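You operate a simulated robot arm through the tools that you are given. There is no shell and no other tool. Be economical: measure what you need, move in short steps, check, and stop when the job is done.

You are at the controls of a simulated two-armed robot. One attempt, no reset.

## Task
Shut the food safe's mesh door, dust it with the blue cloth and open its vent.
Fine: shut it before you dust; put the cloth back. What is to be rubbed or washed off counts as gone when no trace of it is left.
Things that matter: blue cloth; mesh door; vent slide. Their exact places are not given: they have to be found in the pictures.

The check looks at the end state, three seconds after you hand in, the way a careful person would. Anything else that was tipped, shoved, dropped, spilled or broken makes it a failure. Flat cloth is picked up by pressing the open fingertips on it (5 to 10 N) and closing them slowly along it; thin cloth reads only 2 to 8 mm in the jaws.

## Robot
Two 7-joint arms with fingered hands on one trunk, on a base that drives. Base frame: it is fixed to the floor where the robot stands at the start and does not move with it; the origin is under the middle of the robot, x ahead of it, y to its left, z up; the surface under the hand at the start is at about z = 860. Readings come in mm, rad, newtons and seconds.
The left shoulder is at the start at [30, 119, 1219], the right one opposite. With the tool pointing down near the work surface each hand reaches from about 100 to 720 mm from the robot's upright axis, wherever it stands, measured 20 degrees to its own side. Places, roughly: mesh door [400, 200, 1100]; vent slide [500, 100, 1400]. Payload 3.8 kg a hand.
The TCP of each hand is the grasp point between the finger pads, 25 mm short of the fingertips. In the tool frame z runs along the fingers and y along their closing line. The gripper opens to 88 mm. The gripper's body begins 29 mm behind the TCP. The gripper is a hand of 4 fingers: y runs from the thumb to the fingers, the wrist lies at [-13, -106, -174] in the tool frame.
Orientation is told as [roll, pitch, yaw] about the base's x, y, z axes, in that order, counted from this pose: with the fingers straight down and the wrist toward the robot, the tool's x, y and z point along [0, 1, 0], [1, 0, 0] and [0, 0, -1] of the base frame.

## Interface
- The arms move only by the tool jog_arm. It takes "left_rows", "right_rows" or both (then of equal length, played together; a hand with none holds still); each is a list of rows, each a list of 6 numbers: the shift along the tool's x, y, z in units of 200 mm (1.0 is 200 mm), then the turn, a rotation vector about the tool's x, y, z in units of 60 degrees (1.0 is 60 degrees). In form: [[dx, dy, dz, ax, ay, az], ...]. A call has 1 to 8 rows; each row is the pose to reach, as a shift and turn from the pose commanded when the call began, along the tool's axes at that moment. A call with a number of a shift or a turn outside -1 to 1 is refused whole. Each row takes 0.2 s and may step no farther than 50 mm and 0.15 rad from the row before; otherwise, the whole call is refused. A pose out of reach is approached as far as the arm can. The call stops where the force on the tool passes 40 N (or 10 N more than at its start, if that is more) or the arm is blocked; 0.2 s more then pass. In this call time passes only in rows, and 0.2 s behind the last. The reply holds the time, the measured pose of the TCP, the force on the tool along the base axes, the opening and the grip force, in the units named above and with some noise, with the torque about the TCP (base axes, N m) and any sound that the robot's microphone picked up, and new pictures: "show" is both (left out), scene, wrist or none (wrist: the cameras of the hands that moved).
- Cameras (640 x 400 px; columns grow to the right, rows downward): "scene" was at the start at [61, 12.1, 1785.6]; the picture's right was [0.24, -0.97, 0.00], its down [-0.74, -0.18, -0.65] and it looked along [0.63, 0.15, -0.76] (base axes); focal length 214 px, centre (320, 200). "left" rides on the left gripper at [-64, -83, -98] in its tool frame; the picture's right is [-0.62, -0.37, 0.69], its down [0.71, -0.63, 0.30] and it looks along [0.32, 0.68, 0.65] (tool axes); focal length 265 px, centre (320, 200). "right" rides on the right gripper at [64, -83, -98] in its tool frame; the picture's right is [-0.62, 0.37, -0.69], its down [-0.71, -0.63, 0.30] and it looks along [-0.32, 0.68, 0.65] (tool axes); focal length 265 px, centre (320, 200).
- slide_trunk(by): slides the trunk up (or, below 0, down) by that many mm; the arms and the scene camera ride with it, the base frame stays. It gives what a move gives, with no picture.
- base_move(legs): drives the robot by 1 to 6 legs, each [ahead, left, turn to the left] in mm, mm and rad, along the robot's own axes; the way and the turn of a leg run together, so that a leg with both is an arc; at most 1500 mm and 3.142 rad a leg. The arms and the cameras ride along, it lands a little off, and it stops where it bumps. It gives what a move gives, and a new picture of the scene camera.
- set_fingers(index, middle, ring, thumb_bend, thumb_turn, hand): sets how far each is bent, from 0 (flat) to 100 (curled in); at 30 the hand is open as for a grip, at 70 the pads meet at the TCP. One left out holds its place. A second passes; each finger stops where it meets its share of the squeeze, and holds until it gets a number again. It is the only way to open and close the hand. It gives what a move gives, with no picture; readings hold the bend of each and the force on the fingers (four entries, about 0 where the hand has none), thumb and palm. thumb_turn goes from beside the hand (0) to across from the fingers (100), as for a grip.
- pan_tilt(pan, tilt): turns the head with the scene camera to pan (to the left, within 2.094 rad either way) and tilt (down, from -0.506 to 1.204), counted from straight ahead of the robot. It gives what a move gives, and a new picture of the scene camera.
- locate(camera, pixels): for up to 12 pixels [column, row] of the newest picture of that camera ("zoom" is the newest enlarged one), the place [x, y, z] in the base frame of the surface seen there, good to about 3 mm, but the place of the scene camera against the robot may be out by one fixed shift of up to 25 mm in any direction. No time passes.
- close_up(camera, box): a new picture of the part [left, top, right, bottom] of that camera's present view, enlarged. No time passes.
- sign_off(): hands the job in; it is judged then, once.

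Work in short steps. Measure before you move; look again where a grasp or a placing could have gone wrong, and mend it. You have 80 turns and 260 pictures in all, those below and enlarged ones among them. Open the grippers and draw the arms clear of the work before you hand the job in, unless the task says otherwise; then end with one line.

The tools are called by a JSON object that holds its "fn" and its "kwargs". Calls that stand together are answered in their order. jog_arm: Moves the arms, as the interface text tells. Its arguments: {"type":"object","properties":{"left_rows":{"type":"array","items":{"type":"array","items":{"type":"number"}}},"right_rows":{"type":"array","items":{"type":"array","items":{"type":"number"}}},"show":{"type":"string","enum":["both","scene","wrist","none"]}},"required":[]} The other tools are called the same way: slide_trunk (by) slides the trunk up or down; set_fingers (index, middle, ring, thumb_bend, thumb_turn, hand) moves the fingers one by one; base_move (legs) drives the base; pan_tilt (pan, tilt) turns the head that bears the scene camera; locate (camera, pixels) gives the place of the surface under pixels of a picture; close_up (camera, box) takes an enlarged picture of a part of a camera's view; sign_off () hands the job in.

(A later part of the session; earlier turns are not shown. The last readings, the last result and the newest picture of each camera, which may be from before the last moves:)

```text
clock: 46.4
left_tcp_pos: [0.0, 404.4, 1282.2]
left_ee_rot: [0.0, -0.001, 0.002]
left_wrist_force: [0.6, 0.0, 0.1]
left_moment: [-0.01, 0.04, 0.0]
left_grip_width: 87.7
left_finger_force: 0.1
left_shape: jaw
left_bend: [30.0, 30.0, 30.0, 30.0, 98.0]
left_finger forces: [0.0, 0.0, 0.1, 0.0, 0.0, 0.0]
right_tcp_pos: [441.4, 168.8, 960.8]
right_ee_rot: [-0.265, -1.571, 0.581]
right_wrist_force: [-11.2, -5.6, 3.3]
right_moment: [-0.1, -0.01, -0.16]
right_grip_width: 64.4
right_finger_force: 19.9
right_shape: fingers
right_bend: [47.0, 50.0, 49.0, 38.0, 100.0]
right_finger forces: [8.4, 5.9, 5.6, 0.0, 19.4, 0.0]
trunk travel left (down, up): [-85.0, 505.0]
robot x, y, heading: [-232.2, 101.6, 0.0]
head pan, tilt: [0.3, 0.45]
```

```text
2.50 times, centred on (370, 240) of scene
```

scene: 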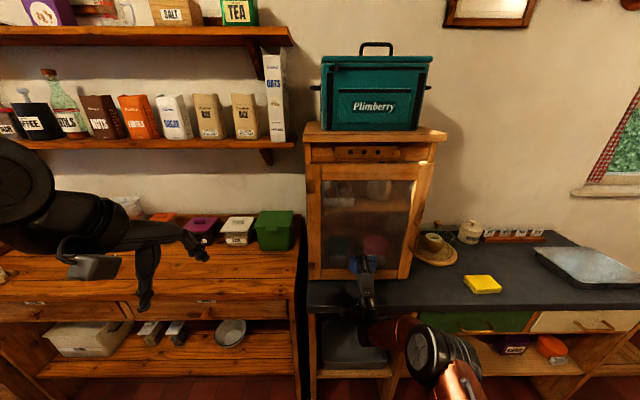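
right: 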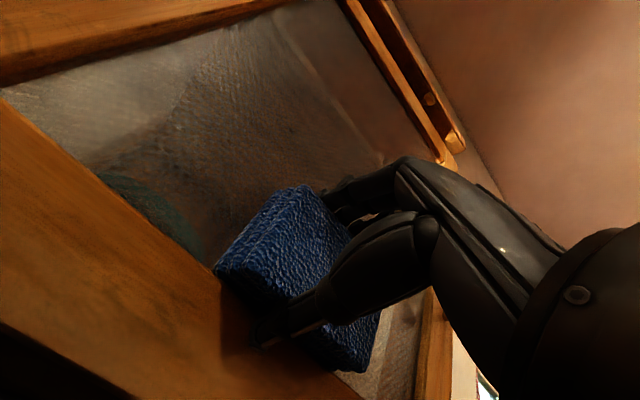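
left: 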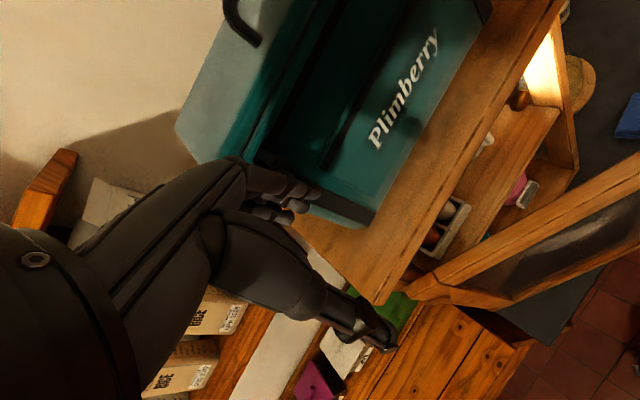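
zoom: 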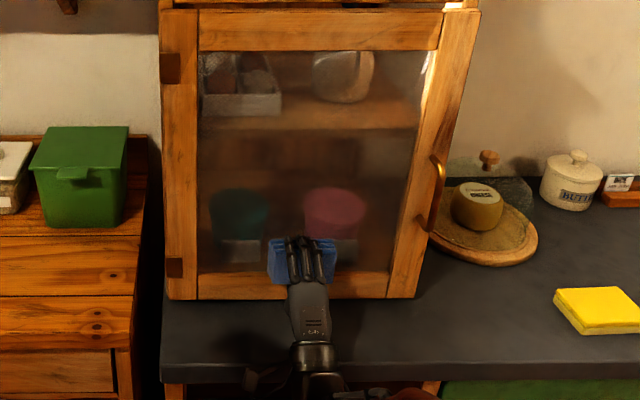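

The pad now rides the bottom rail's edge. I finish the bottom stroke to the left, then sweep up the left edge a little, then back off.

{"fn": "jog_arm", "kwargs": {"right_rows": [[0.24, 0, 0, 0, 0, 0], [0.49, 0, 0, 0, 0, 0], [0.49, 0.2, 0, 0, 0, 0], [0.49, 0.4, 0, 0, 0, 0], [0.49, 0.6, 0, 0, 0, 0], [0.49, 0.8, 0, 0, 0, 0], [0.49, 0.8, -0.2, 0, 0, 0]], "show": "both"}}

{"fn": "close_up", "kwargs": {"camera": "scene", "box": [310, 160, 440, 290]}}

```text
clock: 48.0
left_tcp_pos: [2.4, 405.0, 1281.7]
left_ee_rot: [-0.001, 0.0, 0.002]
left_wrist_force: [0.5, -0.5, -0.3]
left_moment: [0.01, 0.02, -0.03]
left_grip_width: 87.8
left_finger_force: 0.0
left_shape: jaw
left_bend: [30.0, 30.0, 30.0, 30.0, 98.0]
left_finger forces: [0.1, 0.0, 0.0, 0.0, 0.0, 0.1]
right_tcp_pos: [370.9, 247.2, 1125.4]
right_ee_rot: [0.17, -1.566, 0.147]
right_wrist_force: [-0.1, 0.6, -0.1]
right_moment: [-0.01, 0.0, -0.01]
right_grip_width: 63.5
right_finger_force: 16.6
right_shape: fingers
right_bend: [48.0, 51.0, 51.0, 37.0, 98.0]
right_finger forces: [6.9, 4.9, 4.3, 0.0, 16.1, 0.0]
trunk travel left (down, up): [-85.0, 505.0]
robot x, y, heading: [-230.7, 98.6, -0.008]
head pan, tilt: [0.3, 0.45]
```

scene: 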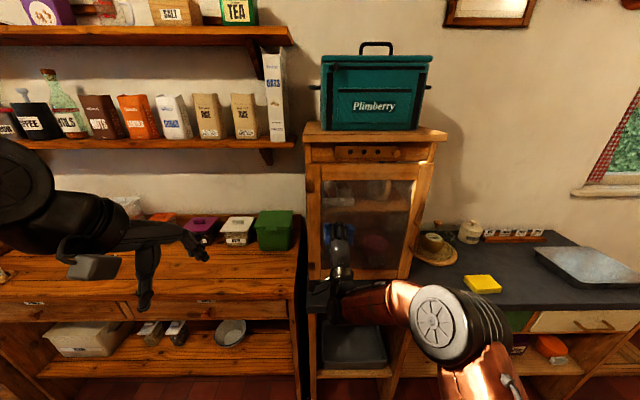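
right: 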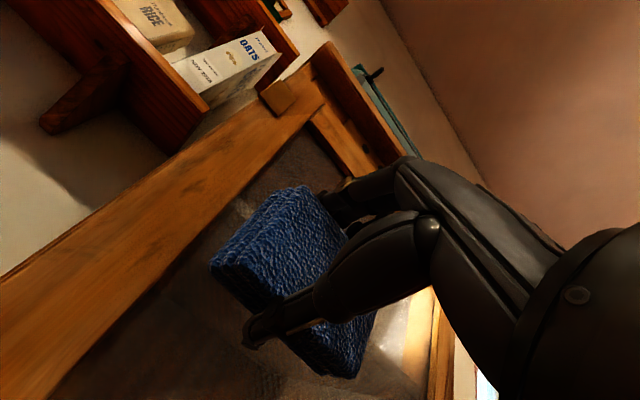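

```text
3.08 times, centred on (375, 225) of scene
```

zoom: 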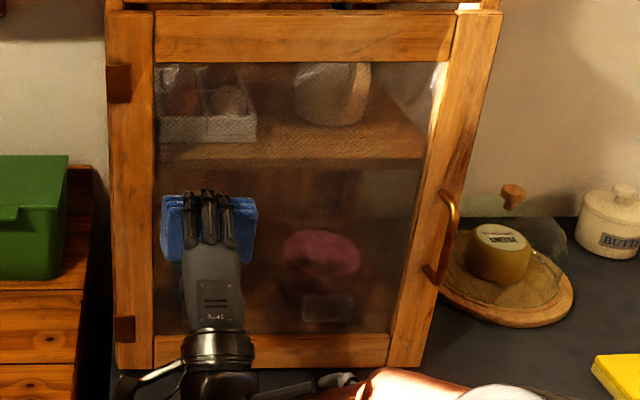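

Some haze seems left at the right edge and upper corners. I take the hand clear to the right to inspect the whole mesh.

{"fn": "jog_arm", "kwargs": {"right_rows": [[-0.1, 0, -0.2, 0, 0, 0], [-0.3, 0, -0.3, 0, 0, 0], [-0.5, -0.05, -0.4, 0, 0, 0], [-0.7, -0.05, -0.4, 0, 0, 0], [-0.93, -0.05, -0.4, 0, 0, 0]], "show": "none"}}

{"fn": "jog_arm", "kwargs": {"right_rows": [[-0.2, 0, 0, 0, 0, 0], [-0.4, 0, 0, 0, 0, 0], [-0.6, 0, 0, 0, 0, 0], [-0.8, 0, 0, 0, 0, 0]], "show": "scene"}}

{"fn": "close_up", "kwargs": {"camera": "scene", "box": [312, 170, 422, 280]}}

{"fn": "close_up", "kwargs": {"camera": "scene", "box": [360, 170, 424, 230]}}

{"fn": "close_up", "kwargs": {"camera": "scene", "box": [360, 220, 424, 280]}}

{"fn": "close_up", "kwargs": {"camera": "scene", "box": [310, 170, 374, 230]}}

{"fn": "close_up", "kwargs": {"camera": "scene", "box": [310, 220, 374, 280]}}

```text
clock: 49.2
left_tcp_pos: [3.8, 404.2, 1281.8]
left_ee_rot: [0.001, -0.001, 0.003]
left_wrist_force: [0.7, 0.2, -0.1]
left_moment: [0.01, 0.01, 0.0]
left_grip_width: 87.8
left_finger_force: 0.1
left_shape: jaw
left_bend: [30.0, 30.0, 30.0, 30.0, 98.0]
left_finger forces: [0.0, 0.0, 0.0, 0.1, 0.1, 0.0]
right_tcp_pos: [354.4, 43.7, 1111.9]
right_ee_rot: [0.331, -1.568, -0.011]
right_wrist_force: [0.9, 0.3, 0.1]
right_moment: [0.01, 0.02, 0.03]
right_grip_width: 63.6
right_finger_force: 15.7
right_shape: fingers
right_bend: [48.0, 51.0, 51.0, 37.0, 98.0]
right_finger forces: [6.7, 5.0, 4.2, 0.1, 16.4, 0.0]
trunk travel left (down, up): [-85.0, 505.0]
robot x, y, heading: [-230.9, 102.7, 0.003]
head pan, tilt: [0.3, 0.45]
```

```text
clock: 50.2
left_tcp_pos: [3.9, 404.2, 1280.9]
left_ee_rot: [0.0, 0.002, 0.003]
left_wrist_force: [-0.1, -0.6, -0.4]
left_moment: [0.02, 0.03, 0.0]
left_grip_width: 87.8
left_finger_force: 0.0
left_shape: jaw
left_bend: [30.0, 30.0, 30.0, 30.0, 98.0]
left_finger forces: [0.0, 0.0, 0.0, 0.0, 0.0, 0.0]
right_tcp_pos: [404.8, -107.3, 1110.3]
right_ee_rot: [0.186, -1.568, 0.131]
right_wrist_force: [0.4, -0.2, -1.6]
right_moment: [0.0, 0.01, 0.0]
right_grip_width: 63.8
right_finger_force: 16.0
right_shape: fingers
right_bend: [48.0, 51.0, 51.0, 37.0, 98.0]
right_finger forces: [6.8, 5.0, 4.3, 0.0, 16.4, 0.1]
trunk travel left (down, up): [-85.0, 505.0]
robot x, y, heading: [-230.3, 103.7, 0.005]
head pan, tilt: [0.3, 0.45]
```

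scene: 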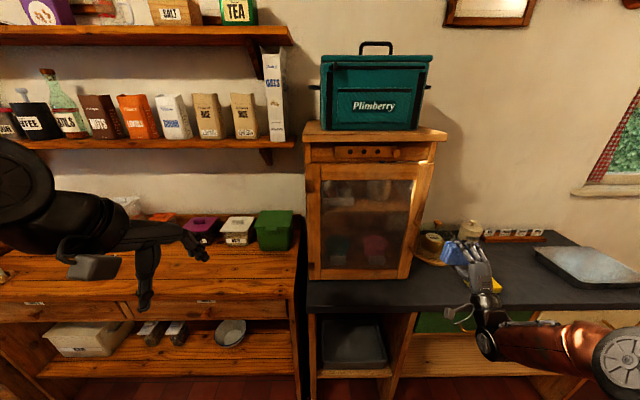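

```text
3.64 times, centred on (367, 225) of scene
```

zoom: 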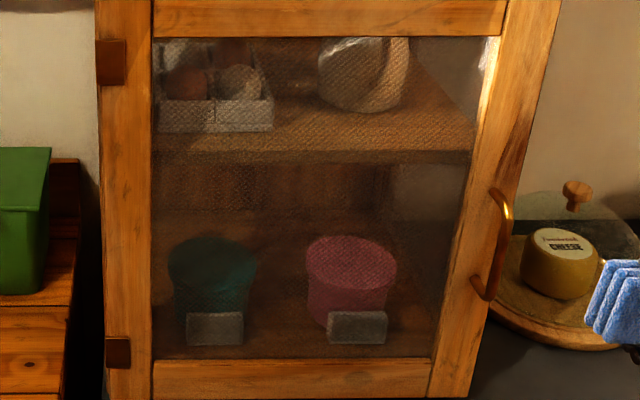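

```text
6.67 times, centred on (392, 200) of scene
```

zoom: 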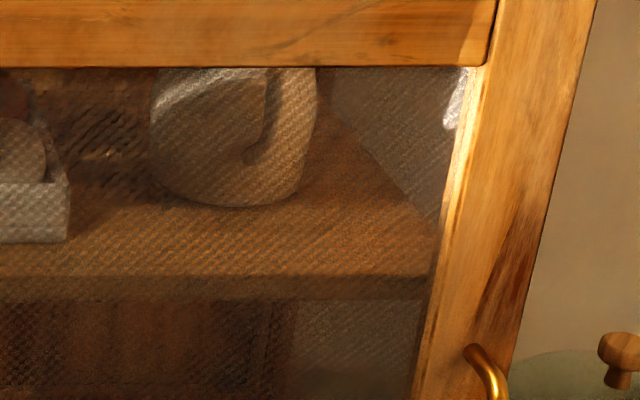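

```text
6.67 times, centred on (392, 250) of scene
```

zoom: 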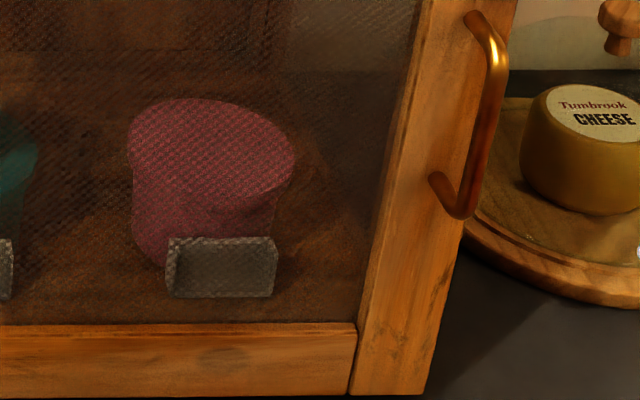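

```text
6.67 times, centred on (342, 200) of scene
```

zoom: 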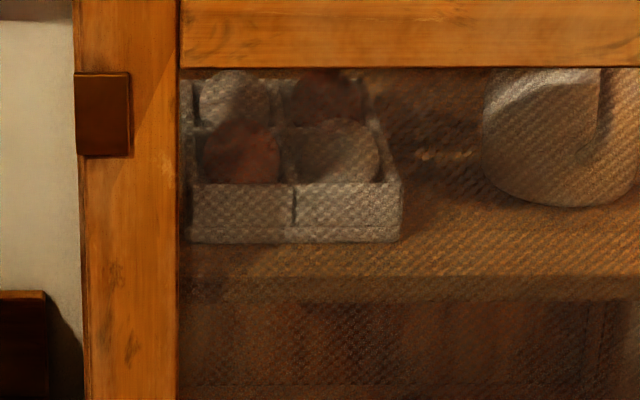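

```text
6.67 times, centred on (342, 250) of scene
```

zoom: 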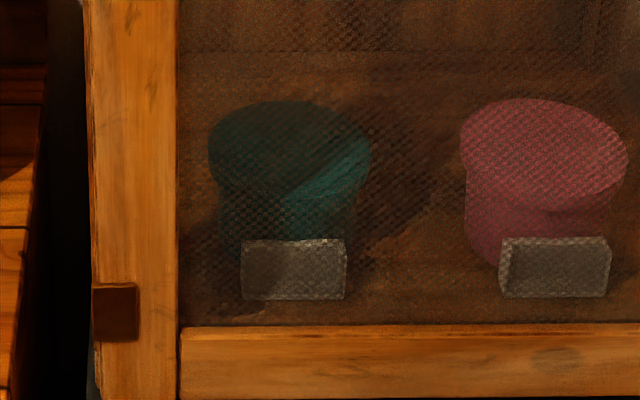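

Most is clear now, but I can't rule out faint haze near the top edge, right edge and bottom. I make a second, firmer pass, starting at the top right corner.

{"fn": "jog_arm", "kwargs": {"right_rows": [[0.12, 0.15, 0.05, 0, 0, 0], [0.26, 0.3, 0.1, 0, 0, 0], [0.42, 0.46, 0.15, 0, 0, 0], [0.58, 0.62, 0.2, 0, 0, 0], [0.735, 0.76, 0.3, 0, 0, 0], [0.735, 0.77, 0.48, 0, 0, 0], [0.735, 0.77, 0.56, 0, 0, 0], [0.735, 0.77, 0.59, 0, 0, 0]], "show": "wrist"}}

```text
clock: 52.0
left_tcp_pos: [-1.7, 403.1, 1281.7]
left_ee_rot: [0.003, -0.002, 0.002]
left_wrist_force: [0.3, 0.0, 0.4]
left_moment: [0.03, 0.01, 0.05]
left_grip_width: 87.7
left_finger_force: 0.1
left_shape: jaw
left_bend: [30.0, 30.0, 30.0, 30.0, 98.0]
left_finger forces: [0.1, 0.0, 0.0, 0.1, 0.0, 0.0]
right_tcp_pos: [466.5, 70.1, 1266.1]
right_ee_rot: [0.241, -1.57, 0.077]
right_wrist_force: [-30.4, -7.8, -9.5]
right_moment: [-0.09, 0.63, -0.11]
right_grip_width: 66.2
right_finger_force: 21.2
right_shape: fingers
right_bend: [51.0, 52.0, 53.0, 35.0, 97.0]
right_finger forces: [4.2, 4.4, 3.1, 0.0, 31.2, 0.1]
trunk travel left (down, up): [-85.0, 505.0]
robot x, y, heading: [-228.5, 100.4, 0.004]
head pan, tilt: [0.3, 0.45]
```

right: 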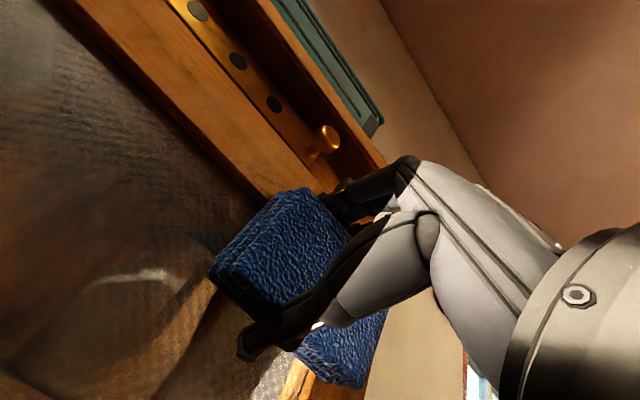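

Firm contact (31 N). I ease 1.5 mm and stroke left along the top edge, then drop and start back.

{"fn": "jog_arm", "kwargs": {"right_rows": [[0.18, 0, -0.007, 0, 0, 0], [0.4, 0, -0.007, 0, 0, 0], [0.62, 0, -0.005, 0, 0, 0], [0.84, 0, -0.005, 0, 0, 0], [1.0, 0, -0.005, 0, 0, 0], [1.0, -0.14, -0.005, 0, 0, 0], [0.78, -0.14, -0.005, 0, 0, 0], [0.56, -0.14, -0.005, 0, 0, 0]], "show": "none"}}

```text
clock: 53.8
left_tcp_pos: [3.0, 405.3, 1282.1]
left_ee_rot: [0.0, 0.0, 0.002]
left_wrist_force: [-0.4, 0.2, -0.9]
left_moment: [-0.02, -0.01, -0.01]
left_grip_width: 87.6
left_finger_force: 0.2
left_shape: jaw
left_bend: [30.0, 30.0, 30.0, 30.0, 98.0]
left_finger forces: [0.0, 0.1, 0.0, 0.1, 0.0, 0.1]
right_tcp_pos: [436.2, 176.3, 1237.9]
right_ee_rot: [0.248, -1.566, 0.07]
right_wrist_force: [0.4, -0.8, -0.9]
right_moment: [0.01, 0.02, -0.04]
right_grip_width: 65.2
right_finger_force: 17.6
right_shape: fingers
right_bend: [47.0, 51.0, 51.0, 37.0, 97.0]
right_finger forces: [6.3, 5.7, 4.5, 0.0, 19.0, 0.0]
trunk travel left (down, up): [-85.0, 505.0]
robot x, y, heading: [-225.9, 103.1, -0.002]
head pan, tilt: [0.3, 0.45]
```

Contact has been lost here (pad pushed a little into the hand). I press in by small steps and see.

{"fn": "jog_arm", "kwargs": {"right_rows": [[0, 0, 0.01, 0, 0, 0], [0, 0, 0.02, 0, 0, 0], [-0.02, 0, 0.03, 0, 0, 0]], "show": "none"}}

```text
clock: 54.6
left_tcp_pos: [-1.5, 404.7, 1282.4]
left_ee_rot: [-0.001, -0.003, 0.002]
left_wrist_force: [0.1, -0.7, -0.1]
left_moment: [0.02, 0.0, -0.03]
left_grip_width: 87.9
left_finger_force: 0.0
left_shape: jaw
left_bend: [30.0, 30.0, 30.0, 30.0, 98.0]
left_finger forces: [0.0, 0.0, 0.1, 0.1, 0.0, 0.0]
right_tcp_pos: [437.3, 176.9, 1239.6]
right_ee_rot: [-0.57, -1.569, 0.89]
right_wrist_force: [-26.7, -4.1, -6.0]
right_moment: [-0.29, 1.24, 0.09]
right_grip_width: 65.7
right_finger_force: 21.2
right_shape: fingers
right_bend: [49.0, 52.0, 53.0, 37.0, 97.0]
right_finger forces: [4.9, 3.4, 2.5, 0.0, 32.3, 0.0]
trunk travel left (down, up): [-85.0, 505.0]
robot x, y, heading: [-229.1, 105.6, 0.001]
head pan, tilt: [0.3, 0.45]
```

Contact is 27 N at n≈470. I ease slightly and go on with the second pass, allowing a bit more depth on the right.

{"fn": "jog_arm", "kwargs": {"right_rows": [[-0.12, 0, -0.006, 0, 0, 0], [-0.35, 0, 0, 0, 0, 0], [-0.58, 0, 0.004, 0, 0, 0], [-0.58, -0.2, 0.004, 0, 0, 0], [-0.35, -0.2, 0, 0, 0, 0], [-0.12, -0.2, -0.004, 0, 0, 0], [0.12, -0.2, -0.006, 0, 0, 0], [0.35, -0.2, -0.008, 0, 0, 0]], "show": "none"}}

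```text
clock: 56.4
left_tcp_pos: [2.2, 407.2, 1281.0]
left_ee_rot: [-0.001, 0.001, 0.0]
left_wrist_force: [0.5, -1.3, -0.1]
left_moment: [-0.03, 0.0, 0.0]
left_grip_width: 87.4
left_finger_force: 0.1
left_shape: jaw
left_bend: [30.0, 30.0, 30.0, 30.0, 98.0]
left_finger forces: [0.0, 0.0, 0.0, 0.0, 0.0, 0.0]
right_tcp_pos: [417.2, 246.1, 1196.7]
right_ee_rot: [-0.319, -1.565, 0.634]
right_wrist_force: [-1.2, 1.1, 0.1]
right_moment: [0.03, -0.01, 0.02]
right_grip_width: 64.7
right_finger_force: 20.7
right_shape: fingers
right_bend: [46.0, 50.0, 49.0, 39.0, 98.0]
right_finger forces: [9.2, 5.6, 5.6, 0.0, 22.0, 0.0]
trunk travel left (down, up): [-85.0, 505.0]
robot x, y, heading: [-230.6, 104.0, 0.004]
head pan, tilt: [0.3, 0.45]
```

The force faded at n≈473, so the pad is creeping into the hand. I look at the hand camera and the scene before continuing.

{"fn": "close_up", "kwargs": {"camera": "right", "box": [180, 140, 440, 400]}}

{"fn": "close_up", "kwargs": {"camera": "scene", "box": [312, 170, 422, 280]}}

```text
1.54 times, centred on (310, 270) of right
```

zoom: 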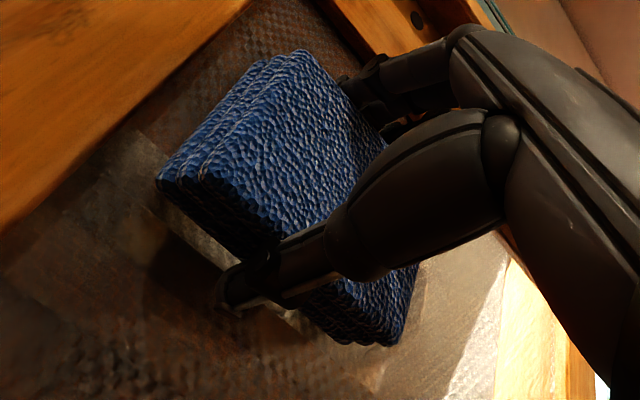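

```text
3.64 times, centred on (367, 225) of scene
```

zoom: 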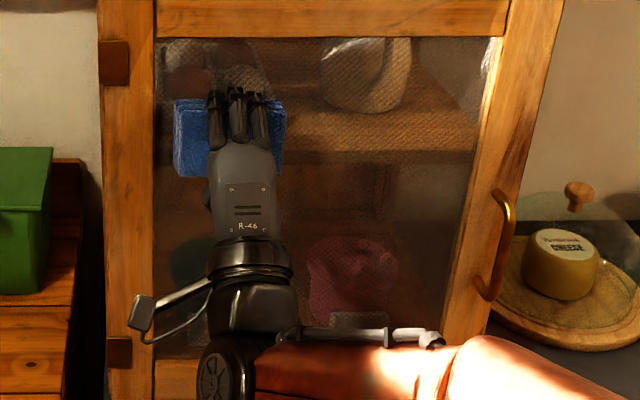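

The pad still covers the fingertips. I press a bit deeper and finish the second pass downward.

{"fn": "jog_arm", "kwargs": {"right_rows": [[0, 0, 0.012, 0, 0, 0], [0.08, 0, 0.016, 0, 0, 0], [0.08, -0.2, 0.016, 0, 0, 0], [-0.16, -0.2, 0.018, 0, 0, 0], [-0.4, -0.2, 0.02, 0, 0, 0], [-0.64, -0.2, 0.022, 0, 0, 0], [-0.88, -0.2, 0.024, 0, 0, 0], [-0.93, -0.2, 0.024, 0, 0, 0]], "show": "none"}}

{"fn": "jog_arm", "kwargs": {"right_rows": [[0, -0.2, 0, 0, 0, 0], [0.24, -0.2, -0.002, 0, 0, 0], [0.48, -0.2, -0.004, 0, 0, 0], [0.72, -0.2, -0.006, 0, 0, 0], [0.96, -0.2, -0.008, 0, 0, 0], [1.0, -0.36, -0.008, 0, 0, 0], [0.77, -0.36, -0.006, 0, 0, 0], [0.54, -0.36, -0.004, 0, 0, 0]], "show": "none"}}

```text
clock: 58.2
left_tcp_pos: [-3.4, 409.1, 1282.7]
left_ee_rot: [-0.003, -0.005, 0.003]
left_wrist_force: [0.6, 0.1, -0.1]
left_moment: [0.02, 0.01, -0.02]
left_grip_width: 87.6
left_finger_force: 0.0
left_shape: jaw
left_bend: [30.0, 30.0, 30.0, 30.0, 98.0]
left_finger forces: [0.0, 0.0, 0.0, 0.0, 0.0, 0.0]
right_tcp_pos: [475.4, 70.2, 1163.6]
right_ee_rot: [-1.636, -1.567, 1.96]
right_wrist_force: [-33.6, 15.3, -1.3]
right_moment: [-0.19, -0.53, 0.19]
right_grip_width: 65.2
right_finger_force: 27.8
right_shape: fingers
right_bend: [47.0, 49.0, 49.0, 38.0, 95.0]
right_finger forces: [7.7, 19.2, 5.4, 0.1, 23.5, 0.1]
trunk travel left (down, up): [-85.0, 505.0]
robot x, y, heading: [-230.9, 100.4, 0.0]
head pan, tilt: [0.3, 0.45]
```

```text
clock: 60.0
left_tcp_pos: [1.7, 404.4, 1282.1]
left_ee_rot: [0.0, -0.001, 0.003]
left_wrist_force: [0.2, -0.1, 0.4]
left_moment: [0.02, 0.0, 0.01]
left_grip_width: 87.9
left_finger_force: 0.0
left_shape: jaw
left_bend: [30.0, 30.0, 30.0, 30.0, 98.0]
left_finger forces: [0.0, 0.1, 0.1, 0.1, 0.1, 0.0]
right_tcp_pos: [443.1, 166.7, 1087.4]
right_ee_rot: [0.079, -1.57, 0.239]
right_wrist_force: [-13.2, -0.5, -0.5]
right_moment: [-0.04, -0.4, -0.04]
right_grip_width: 64.8
right_finger_force: 24.8
right_shape: fingers
right_bend: [46.0, 49.0, 48.0, 39.0, 98.0]
right_finger forces: [9.2, 13.2, 5.9, 0.1, 21.9, 0.1]
trunk travel left (down, up): [-85.0, 505.0]
robot x, y, heading: [-227.5, 99.7, 0.002]
head pan, tilt: [0.3, 0.45]
```

Good contact (13 N) at z 1087. I go on: right, down, left, down.

{"fn": "jog_arm", "kwargs": {"right_rows": [[-0.25, 0, 0.002, 0, 0, 0], [-0.5, 0, 0.004, 0, 0, 0], [-0.5, -0.2, 0.004, 0, 0, 0], [-0.26, -0.2, 0.002, 0, 0, 0], [-0.02, -0.2, 0, 0, 0, 0], [0.24, -0.2, -0.002, 0, 0, 0], [0.5, -0.2, -0.004, 0, 0, 0], [0.5, -0.38, -0.004, 0, 0, 0]], "show": "none"}}

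{"fn": "jog_arm", "kwargs": {"right_rows": [[-0.25, 0, 0.006, 0, 0, 0], [-0.5, 0, 0.008, 0, 0, 0], [-0.75, 0, 0.01, 0, 0, 0], [-1.0, 0, 0.012, 0, 0, 0], [-1.0, -0.22, 0.012, 0, 0, 0], [-0.76, -0.23, 0.01, 0, 0, 0], [-0.52, -0.23, 0.008, 0, 0, 0], [-0.28, -0.23, 0.006, 0, 0, 0]], "show": "wrist"}}

```text
refused: row 6 steps farther than a row can; nothing moved
```

```text
clock: 60.8
left_tcp_pos: [-1.1, 405.7, 1281.7]
left_ee_rot: [0.0, -0.003, 0.003]
left_wrist_force: [-0.5, -0.6, 0.2]
left_moment: [0.01, 0.02, 0.02]
left_grip_width: 87.5
left_finger_force: 0.0
left_shape: jaw
left_bend: [30.0, 30.0, 30.0, 30.0, 98.0]
left_finger forces: [0.0, 0.1, 0.1, 0.0, 0.1, 0.0]
right_tcp_pos: [476.6, 67.2, 1089.4]
right_ee_rot: [-3.001, -1.569, -2.934]
right_wrist_force: [-23.4, 7.0, -0.3]
right_moment: [0.22, -0.46, -0.09]
right_grip_width: 65.3
right_finger_force: 29.0
right_shape: fingers
right_bend: [47.0, 48.0, 49.0, 38.0, 94.0]
right_finger forces: [8.8, 20.8, 6.1, 0.0, 23.2, 0.0]
trunk travel left (down, up): [-85.0, 505.0]
robot x, y, heading: [-228.3, 102.0, 0.005]
head pan, tilt: [0.3, 0.45]
stopped in row 3 (right hand): the force on the tool passed its limit at 44 N (the readings are from after the stop); the commanded pose is now the measured one
```

right: 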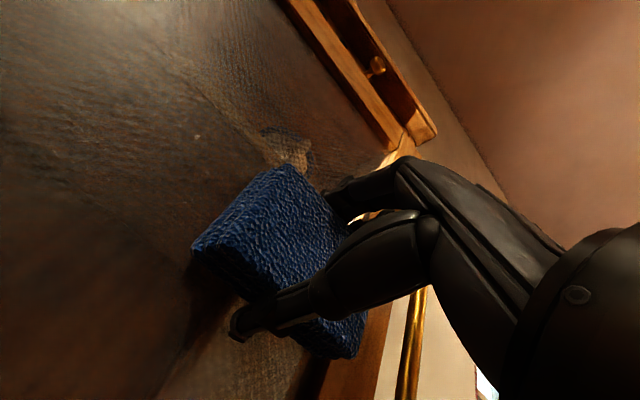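

It stopped at the right stile's edge (s≈83), which is the limit. I go on from here: down and left, down and right.

{"fn": "jog_arm", "kwargs": {"right_rows": [[0.02, -0.19, -0.004, 0, 0, 0], [0.26, -0.19, -0.006, 0, 0, 0], [0.5, -0.19, -0.008, 0, 0, 0], [0.74, -0.19, -0.01, 0, 0, 0], [0.98, -0.19, -0.012, 0, 0, 0], [1.0, -0.38, -0.012, 0, 0, 0], [0.77, -0.38, -0.01, 0, 0, 0], [0.54, -0.38, -0.008, 0, 0, 0]], "show": "none"}}

{"fn": "jog_arm", "kwargs": {"right_rows": [[-0.24, 0, 0.003, 0, 0, 0], [-0.48, 0, 0.005, 0, 0, 0], [-0.48, -0.2, 0.005, 0, 0, 0], [-0.48, -0.25, 0.005, 0, 0, 0], [-0.24, -0.25, 0.003, 0, 0, 0], [0, -0.25, 0, 0, 0, 0], [0.24, -0.25, 0, 0, 0, 0], [0.48, -0.25, 0, 0, 0, 0]], "show": "wrist"}}

```text
clock: 62.6
left_tcp_pos: [2.8, 405.6, 1282.6]
left_ee_rot: [-0.001, 0.0, 0.003]
left_wrist_force: [1.0, 0.6, 0.1]
left_moment: [-0.04, 0.0, 0.03]
left_grip_width: 87.7
left_finger_force: 0.0
left_shape: jaw
left_bend: [30.0, 30.0, 30.0, 30.0, 98.0]
left_finger forces: [0.1, 0.1, 0.1, 0.1, 0.0, 0.0]
right_tcp_pos: [441.8, 165.8, 1012.2]
right_ee_rot: [0.185, -1.567, 0.157]
right_wrist_force: [-0.4, 0.7, -0.8]
right_moment: [0.0, 0.04, 0.01]
right_grip_width: 64.7
right_finger_force: 21.3
right_shape: fingers
right_bend: [46.0, 49.0, 48.0, 38.0, 97.0]
right_finger forces: [8.9, 6.1, 6.1, 0.0, 22.1, 0.1]
trunk travel left (down, up): [-85.0, 505.0]
robot x, y, heading: [-232.8, 101.9, 0.005]
head pan, tilt: [0.3, 0.45]
```

```text
clock: 64.4
left_tcp_pos: [2.3, 406.6, 1281.4]
left_ee_rot: [-0.002, 0.001, 0.001]
left_wrist_force: [0.0, -0.6, 0.4]
left_moment: [-0.02, 0.02, -0.04]
left_grip_width: 87.9
left_finger_force: 0.0
left_shape: jaw
left_bend: [30.0, 30.0, 30.0, 30.0, 98.0]
left_finger forces: [0.1, 0.0, 0.0, 0.0, 0.0, 0.0]
right_tcp_pos: [409.7, 255.4, 962.4]
right_ee_rot: [-0.324, -1.566, 0.665]
right_wrist_force: [0.6, -0.6, 1.2]
right_moment: [0.12, -0.04, -0.03]
right_grip_width: 64.7
right_finger_force: 20.2
right_shape: fingers
right_bend: [46.0, 49.0, 48.0, 38.0, 97.0]
right_finger forces: [9.0, 5.8, 5.7, 0.0, 19.8, 0.0]
trunk travel left (down, up): [-85.0, 505.0]
robot x, y, heading: [-229.4, 103.6, 0.007]
head pan, tilt: [0.3, 0.45]
```

right: 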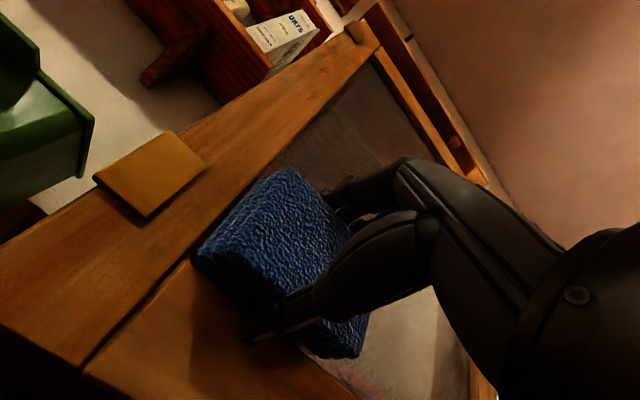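

I retract the hand and view the mesh from the hand camera, then clear the view for the scene camera.

{"fn": "jog_arm", "kwargs": {"right_rows": [[0, 0.05, -0.2, 0, 0, 0], [-0.05, 0.2, -0.4, 0, 0, 0], [-0.25, 0.3, -0.5, 0, 0, 0], [-0.45, 0.4, -0.6, 0, 0, 0], [-0.65, 0.5, -0.7, 0, 0, 0], [-0.85, 0.5, -0.7, 0, 0, 0], [-1.0, 0.5, -0.7, 0, 0, 0]], "show": "wrist"}}

{"fn": "close_up", "kwargs": {"camera": "right", "box": [0, 0, 320, 320]}}

{"fn": "jog_arm", "kwargs": {"right_rows": [[-0.2, 0, 0, 0, 0, 0], [-0.4, 0, 0, 0, 0, 0], [-0.6, 0, 0, 0, 0, 0], [-0.8, 0, 0, 0, 0, 0], [-1.0, 0, 0, 0, 0, 0]], "show": "scene"}}

{"fn": "close_up", "kwargs": {"camera": "scene", "box": [312, 170, 422, 280]}}

{"fn": "close_up", "kwargs": {"camera": "scene", "box": [320, 176, 368, 206]}}

{"fn": "close_up", "kwargs": {"camera": "scene", "box": [366, 176, 414, 206]}}

{"fn": "close_up", "kwargs": {"camera": "scene", "box": [320, 242, 368, 272]}}

{"fn": "close_up", "kwargs": {"camera": "scene", "box": [366, 242, 414, 272]}}

```text
refused: row 2 steps farther than a row can; nothing moved
```

```text
1.25 times, centred on (160, 160) of right
```

zoom: 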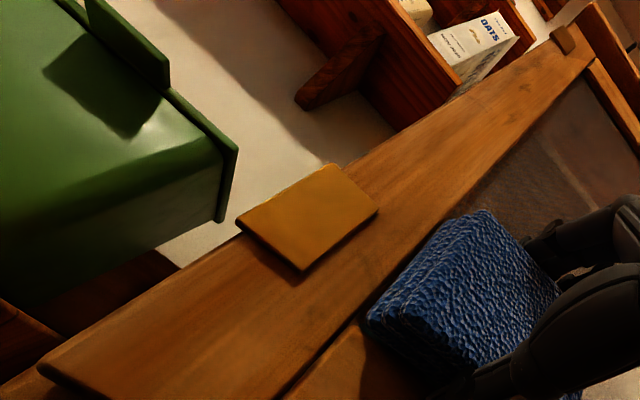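

```text
clock: 65.6
left_tcp_pos: [-0.0, 407.1, 1280.8]
left_ee_rot: [0.001, 0.0, 0.003]
left_wrist_force: [-0.2, 0.1, 0.6]
left_moment: [0.03, 0.0, 0.01]
left_grip_width: 88.1
left_finger_force: 0.1
left_shape: jaw
left_bend: [30.0, 30.0, 30.0, 30.0, 98.0]
left_finger forces: [0.1, 0.0, 0.0, 0.0, 0.0, 0.0]
right_tcp_pos: [474.5, 69.4, 962.3]
right_ee_rot: [-0.246, -1.57, 0.588]
right_wrist_force: [-7.8, 4.2, -0.7]
right_moment: [0.03, -0.01, 0.04]
right_grip_width: 64.9
right_finger_force: 20.8
right_shape: fingers
right_bend: [46.0, 50.0, 49.0, 38.0, 96.0]
right_finger forces: [8.9, 5.6, 5.4, 0.0, 22.1, 0.0]
trunk travel left (down, up): [-85.0, 505.0]
robot x, y, heading: [-233.7, 101.4, 0.007]
head pan, tilt: [0.3, 0.45]
```

scene: 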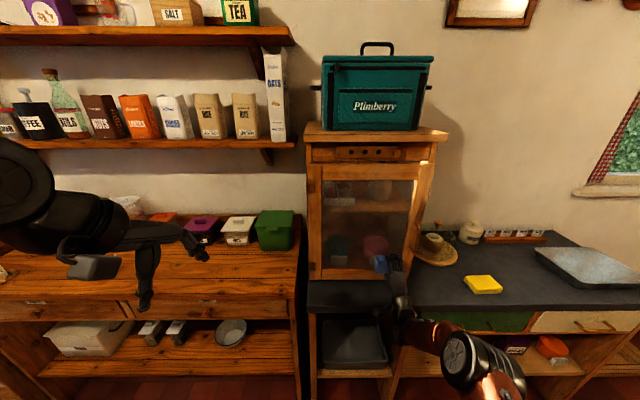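

```text
3.64 times, centred on (367, 225) of scene
```

zoom: 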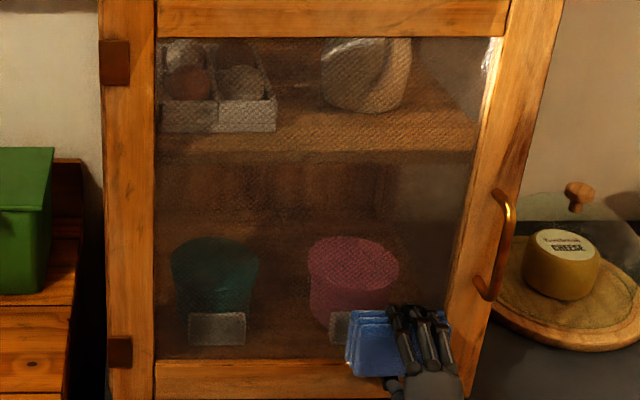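

```text
13.33 times, centred on (344, 191) of scene
```

zoom: 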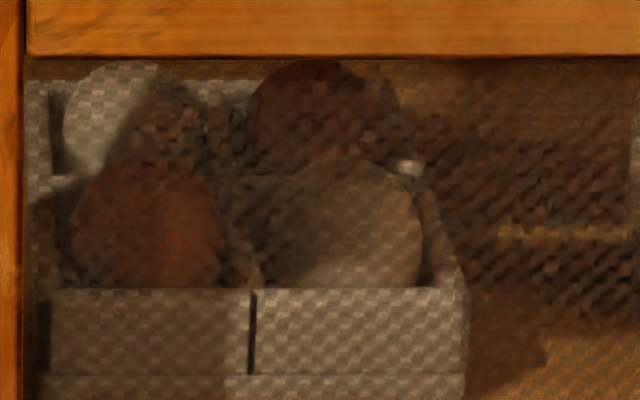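

```text
13.33 times, centred on (390, 191) of scene
```

zoom: 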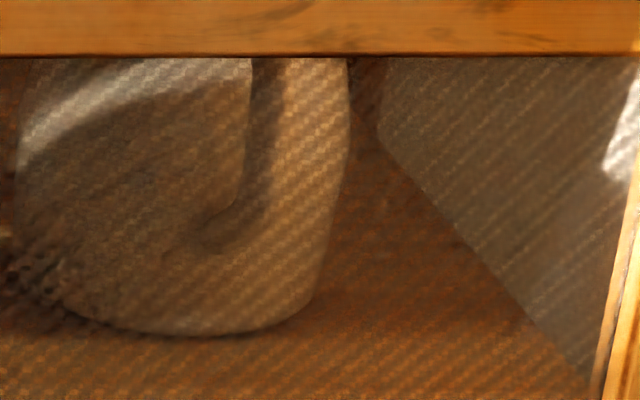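

```text
13.33 times, centred on (344, 257) of scene
```

zoom: 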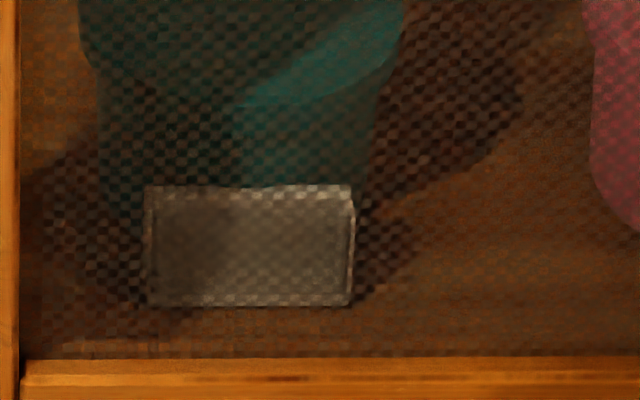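

```text
13.33 times, centred on (390, 257) of scene
```

zoom: 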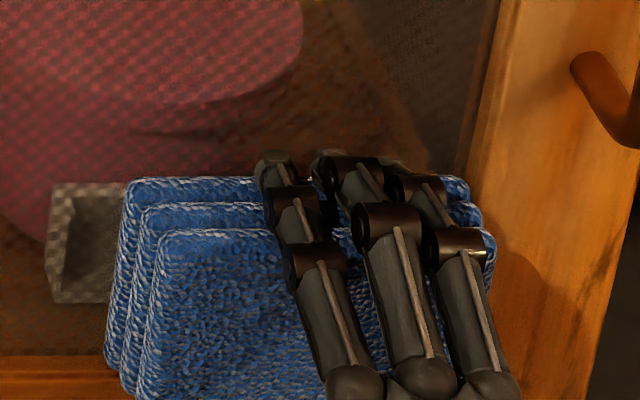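

The mesh weave now shows evenly everywhere with no haze; the bright spot at the top right is the sunlit wall inside. I retract, and drive the base right 110 mm for putting the cloth back.

{"fn": "jog_arm", "kwargs": {"right_rows": [[0, 0.02, -0.15, 0, 0, 0], [0, 0.15, -0.35, 0, 0, 0], [0, 0.3, -0.54, 0, 0, 0], [0, 0.45, -0.72, 0, 0, 0], [0, 0.6, -0.85, 0, 0, 0]], "show": "none"}}

{"fn": "base_move", "kwargs": {"legs": [[0, -130, 0]]}}

{"fn": "close_up", "kwargs": {"camera": "scene", "box": [250, 130, 400, 300]}}

{"fn": "jog_arm", "kwargs": {"right_rows": [[0, 0, 0, 0.125, 0, 0], [0, 0, 0, 0.25, 0, 0], [0, 0, 0, 0.375, 0, 0], [0, 0, 0, 0.5, 0, 0], [0, 0, 0, 0.625, 0, 0], [0, 0, 0, 0.75, 0, 0]], "show": "scene"}}

```text
clock: 66.8
left_tcp_pos: [1.9, 404.8, 1281.0]
left_ee_rot: [0.0, 0.002, 0.003]
left_wrist_force: [0.3, 0.5, -0.2]
left_moment: [-0.01, -0.02, 0.02]
left_grip_width: 87.3
left_finger_force: 0.0
left_shape: jaw
left_bend: [30.0, 30.0, 30.0, 30.0, 98.0]
left_finger forces: [0.0, 0.0, 0.1, 0.0, 0.0, 0.0]
right_tcp_pos: [316.8, 12.3, 1083.0]
right_ee_rot: [-0.044, -1.569, 0.385]
right_wrist_force: [-0.3, -0.2, -0.2]
right_moment: [-0.01, 0.0, 0.0]
right_grip_width: 64.3
right_finger_force: 20.7
right_shape: fingers
right_bend: [46.0, 50.0, 49.0, 38.0, 97.0]
right_finger forces: [8.7, 5.5, 6.4, 0.0, 21.6, 0.0]
trunk travel left (down, up): [-85.0, 505.0]
robot x, y, heading: [-233.4, 101.0, -0.0]
head pan, tilt: [0.3, 0.45]
```

```text
clock: 68.1
left_tcp_pos: [2.3, 271.6, 1282.3]
left_ee_rot: [0.001, -0.002, 0.002]
left_wrist_force: [0.5, -0.9, 0.1]
left_moment: [0.01, 0.0, 0.05]
left_grip_width: 87.9
left_finger_force: 0.1
left_shape: jaw
left_bend: [30.0, 30.0, 30.0, 30.0, 98.0]
left_finger forces: [0.0, 0.0, 0.0, 0.0, 0.0, 0.0]
right_tcp_pos: [318.2, -123.4, 1081.3]
right_ee_rot: [0.631, -1.567, -0.292]
right_wrist_force: [0.0, -0.7, -0.4]
right_moment: [-0.02, -0.02, 0.02]
right_grip_width: 64.5
right_finger_force: 21.1
right_shape: fingers
right_bend: [46.0, 50.0, 49.0, 38.0, 97.0]
right_finger forces: [8.8, 5.4, 6.4, 0.1, 21.5, 0.0]
trunk travel left (down, up): [-85.0, 505.0]
robot x, y, heading: [-230.9, -32.8, 0.0]
head pan, tilt: [0.3, 0.45]
```

scene: 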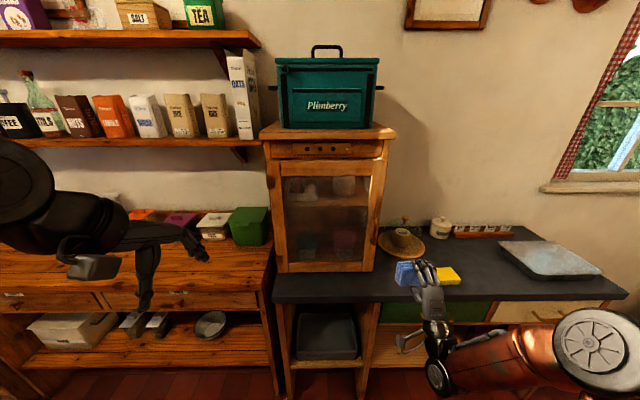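

```text
2.35 times, centred on (325, 215) of scene
```

zoom: 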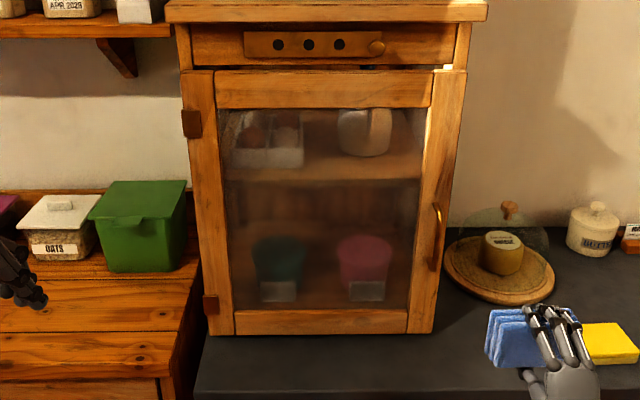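

```text
clock: 69.5
left_tcp_pos: [3.1, 273.0, 1281.5]
left_ee_rot: [-0.001, 0.0, 0.001]
left_wrist_force: [-0.4, -0.2, -0.1]
left_moment: [0.01, -0.01, -0.04]
left_grip_width: 87.9
left_finger_force: 0.0
left_shape: jaw
left_bend: [30.0, 30.0, 30.0, 30.0, 98.0]
left_finger forces: [0.0, 0.0, 0.0, 0.0, 0.0, 0.0]
right_tcp_pos: [317.8, -122.9, 1081.2]
right_ee_rot: [-0.001, -0.78, 0.338]
right_wrist_force: [0.6, 0.0, -0.1]
right_moment: [0.01, 0.01, 0.02]
right_grip_width: 64.6
right_finger_force: 20.4
right_shape: fingers
right_bend: [47.0, 50.0, 49.0, 38.0, 97.0]
right_finger forces: [8.6, 5.4, 5.7, 0.1, 20.7, 0.0]
trunk travel left (down, up): [-85.0, 505.0]
robot x, y, heading: [-227.7, -31.8, -0.006]
head pan, tilt: [0.3, 0.45]
```

scene: 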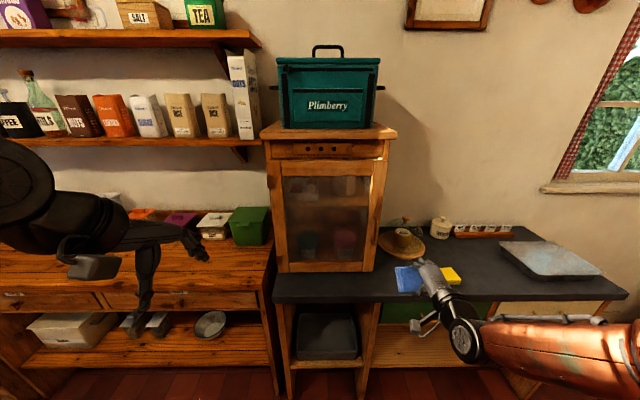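

Next I finish turning the tool down.

{"fn": "jog_arm", "kwargs": {"right_rows": [[0, 0, 0, 0.125, 0, 0], [0, 0, 0, 0.25, 0, 0], [0, 0, 0, 0.375, 0, 0], [0, 0, 0, 0.5, 0, 0], [0, 0, 0, 0.625, 0, 0], [0, 0, 0, 0.745, 0, 0]], "show": "none"}}

{"fn": "base_move", "kwargs": {"legs": [[190, 30, 0]]}}

{"fn": "close_up", "kwargs": {"camera": "scene", "box": [260, 120, 420, 280]}}

```text
clock: 70.9
left_tcp_pos: [2.5, 273.0, 1281.2]
left_ee_rot: [0.0, 0.002, 0.002]
left_wrist_force: [0.6, 0.6, 1.1]
left_moment: [0.0, 0.0, 0.01]
left_grip_width: 87.7
left_finger_force: 0.0
left_shape: jaw
left_bend: [30.0, 30.0, 30.0, 30.0, 98.0]
left_finger forces: [0.0, 0.0, 0.0, 0.0, 0.0, 0.0]
right_tcp_pos: [318.9, -123.1, 1082.3]
right_ee_rot: [0.0, 0.002, 0.338]
right_wrist_force: [0.4, -0.4, -0.9]
right_moment: [-0.03, 0.0, -0.01]
right_grip_width: 64.5
right_finger_force: 19.5
right_shape: fingers
right_bend: [47.0, 50.0, 49.0, 38.0, 97.0]
right_finger forces: [8.5, 5.3, 5.5, 0.0, 19.7, 0.0]
trunk travel left (down, up): [-85.0, 505.0]
robot x, y, heading: [-229.0, -30.7, 0.001]
head pan, tilt: [0.3, 0.45]
```

```text
clock: 72.4
left_tcp_pos: [194.5, 303.3, 1281.5]
left_ee_rot: [-0.001, 0.002, 0.001]
left_wrist_force: [-0.8, 0.3, 0.2]
left_moment: [-0.03, 0.0, 0.0]
left_grip_width: 87.8
left_finger_force: 0.2
left_shape: jaw
left_bend: [30.0, 30.0, 30.0, 30.0, 98.0]
left_finger forces: [0.1, 0.0, 0.0, 0.1, 0.0, 0.0]
right_tcp_pos: [510.3, -91.4, 1082.0]
right_ee_rot: [0.001, -0.002, 0.34]
right_wrist_force: [0.6, 0.4, -0.9]
right_moment: [0.02, 0.01, 0.02]
right_grip_width: 64.3
right_finger_force: 20.1
right_shape: fingers
right_bend: [47.0, 50.0, 49.0, 38.0, 97.0]
right_finger forces: [8.6, 5.3, 5.5, 0.0, 19.6, 0.1]
trunk travel left (down, up): [-85.0, 505.0]
robot x, y, heading: [-37.6, 1.4, 0.004]
head pan, tilt: [0.3, 0.45]
```

scene: 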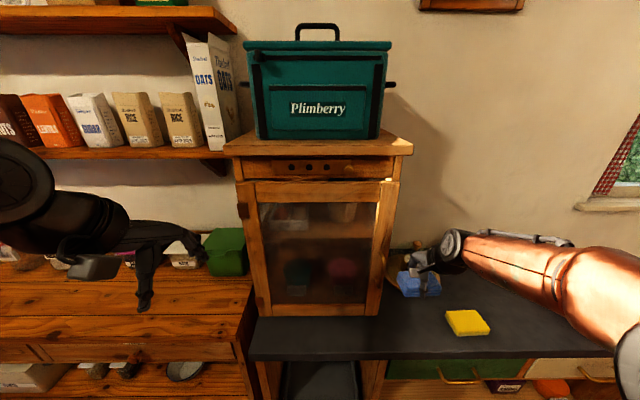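

```text
2.50 times, centred on (340, 200) of scene
```

zoom: 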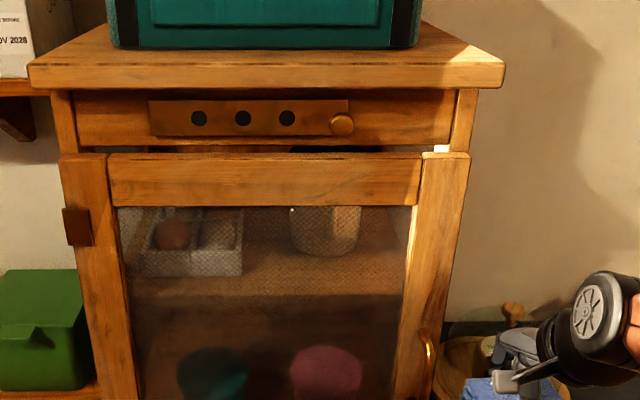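

I check the lower mesh from this nearer viewpoint.

{"fn": "close_up", "kwargs": {"camera": "scene", "box": [256, 200, 386, 310]}}

{"fn": "close_up", "kwargs": {"camera": "scene", "box": [260, 230, 320, 270]}}

{"fn": "close_up", "kwargs": {"camera": "scene", "box": [318, 230, 378, 270]}}

{"fn": "close_up", "kwargs": {"camera": "scene", "box": [318, 268, 378, 308]}}

{"fn": "close_up", "kwargs": {"camera": "scene", "box": [260, 268, 320, 308]}}

```text
3.64 times, centred on (321, 255) of scene
```

zoom: 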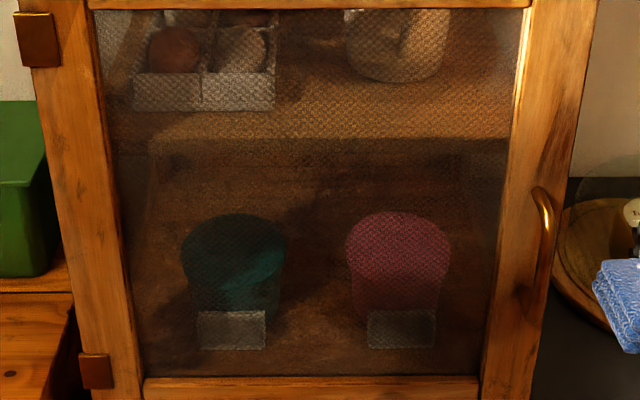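

```text
10.00 times, centred on (290, 250) of scene
```

zoom: 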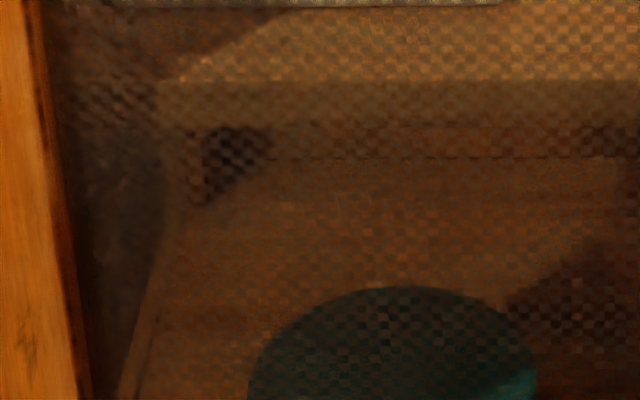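

```text
10.00 times, centred on (348, 250) of scene
```

zoom: 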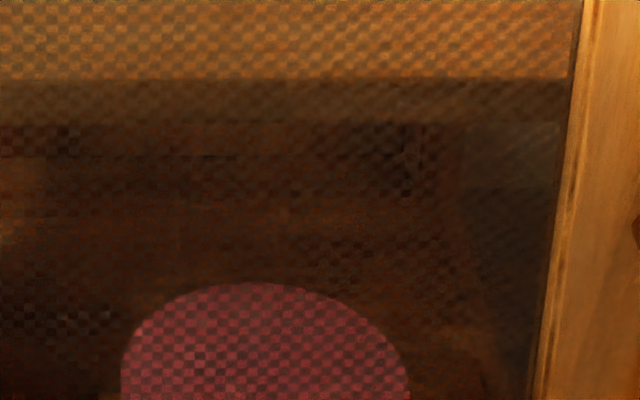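

```text
10.00 times, centred on (348, 288) of scene
```

zoom: 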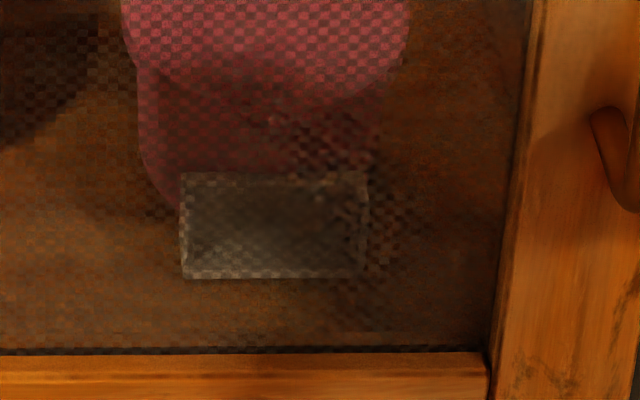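

```text
10.00 times, centred on (290, 288) of scene
```

zoom: 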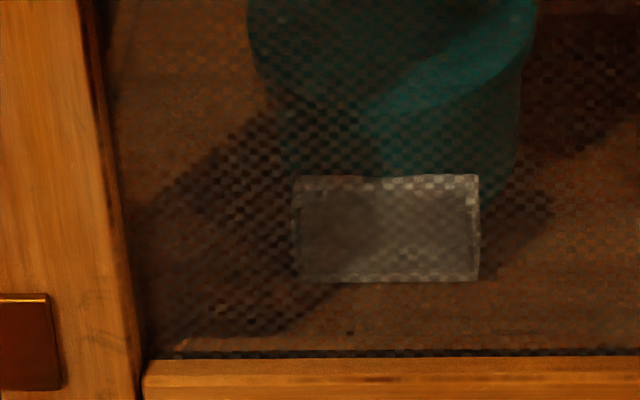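

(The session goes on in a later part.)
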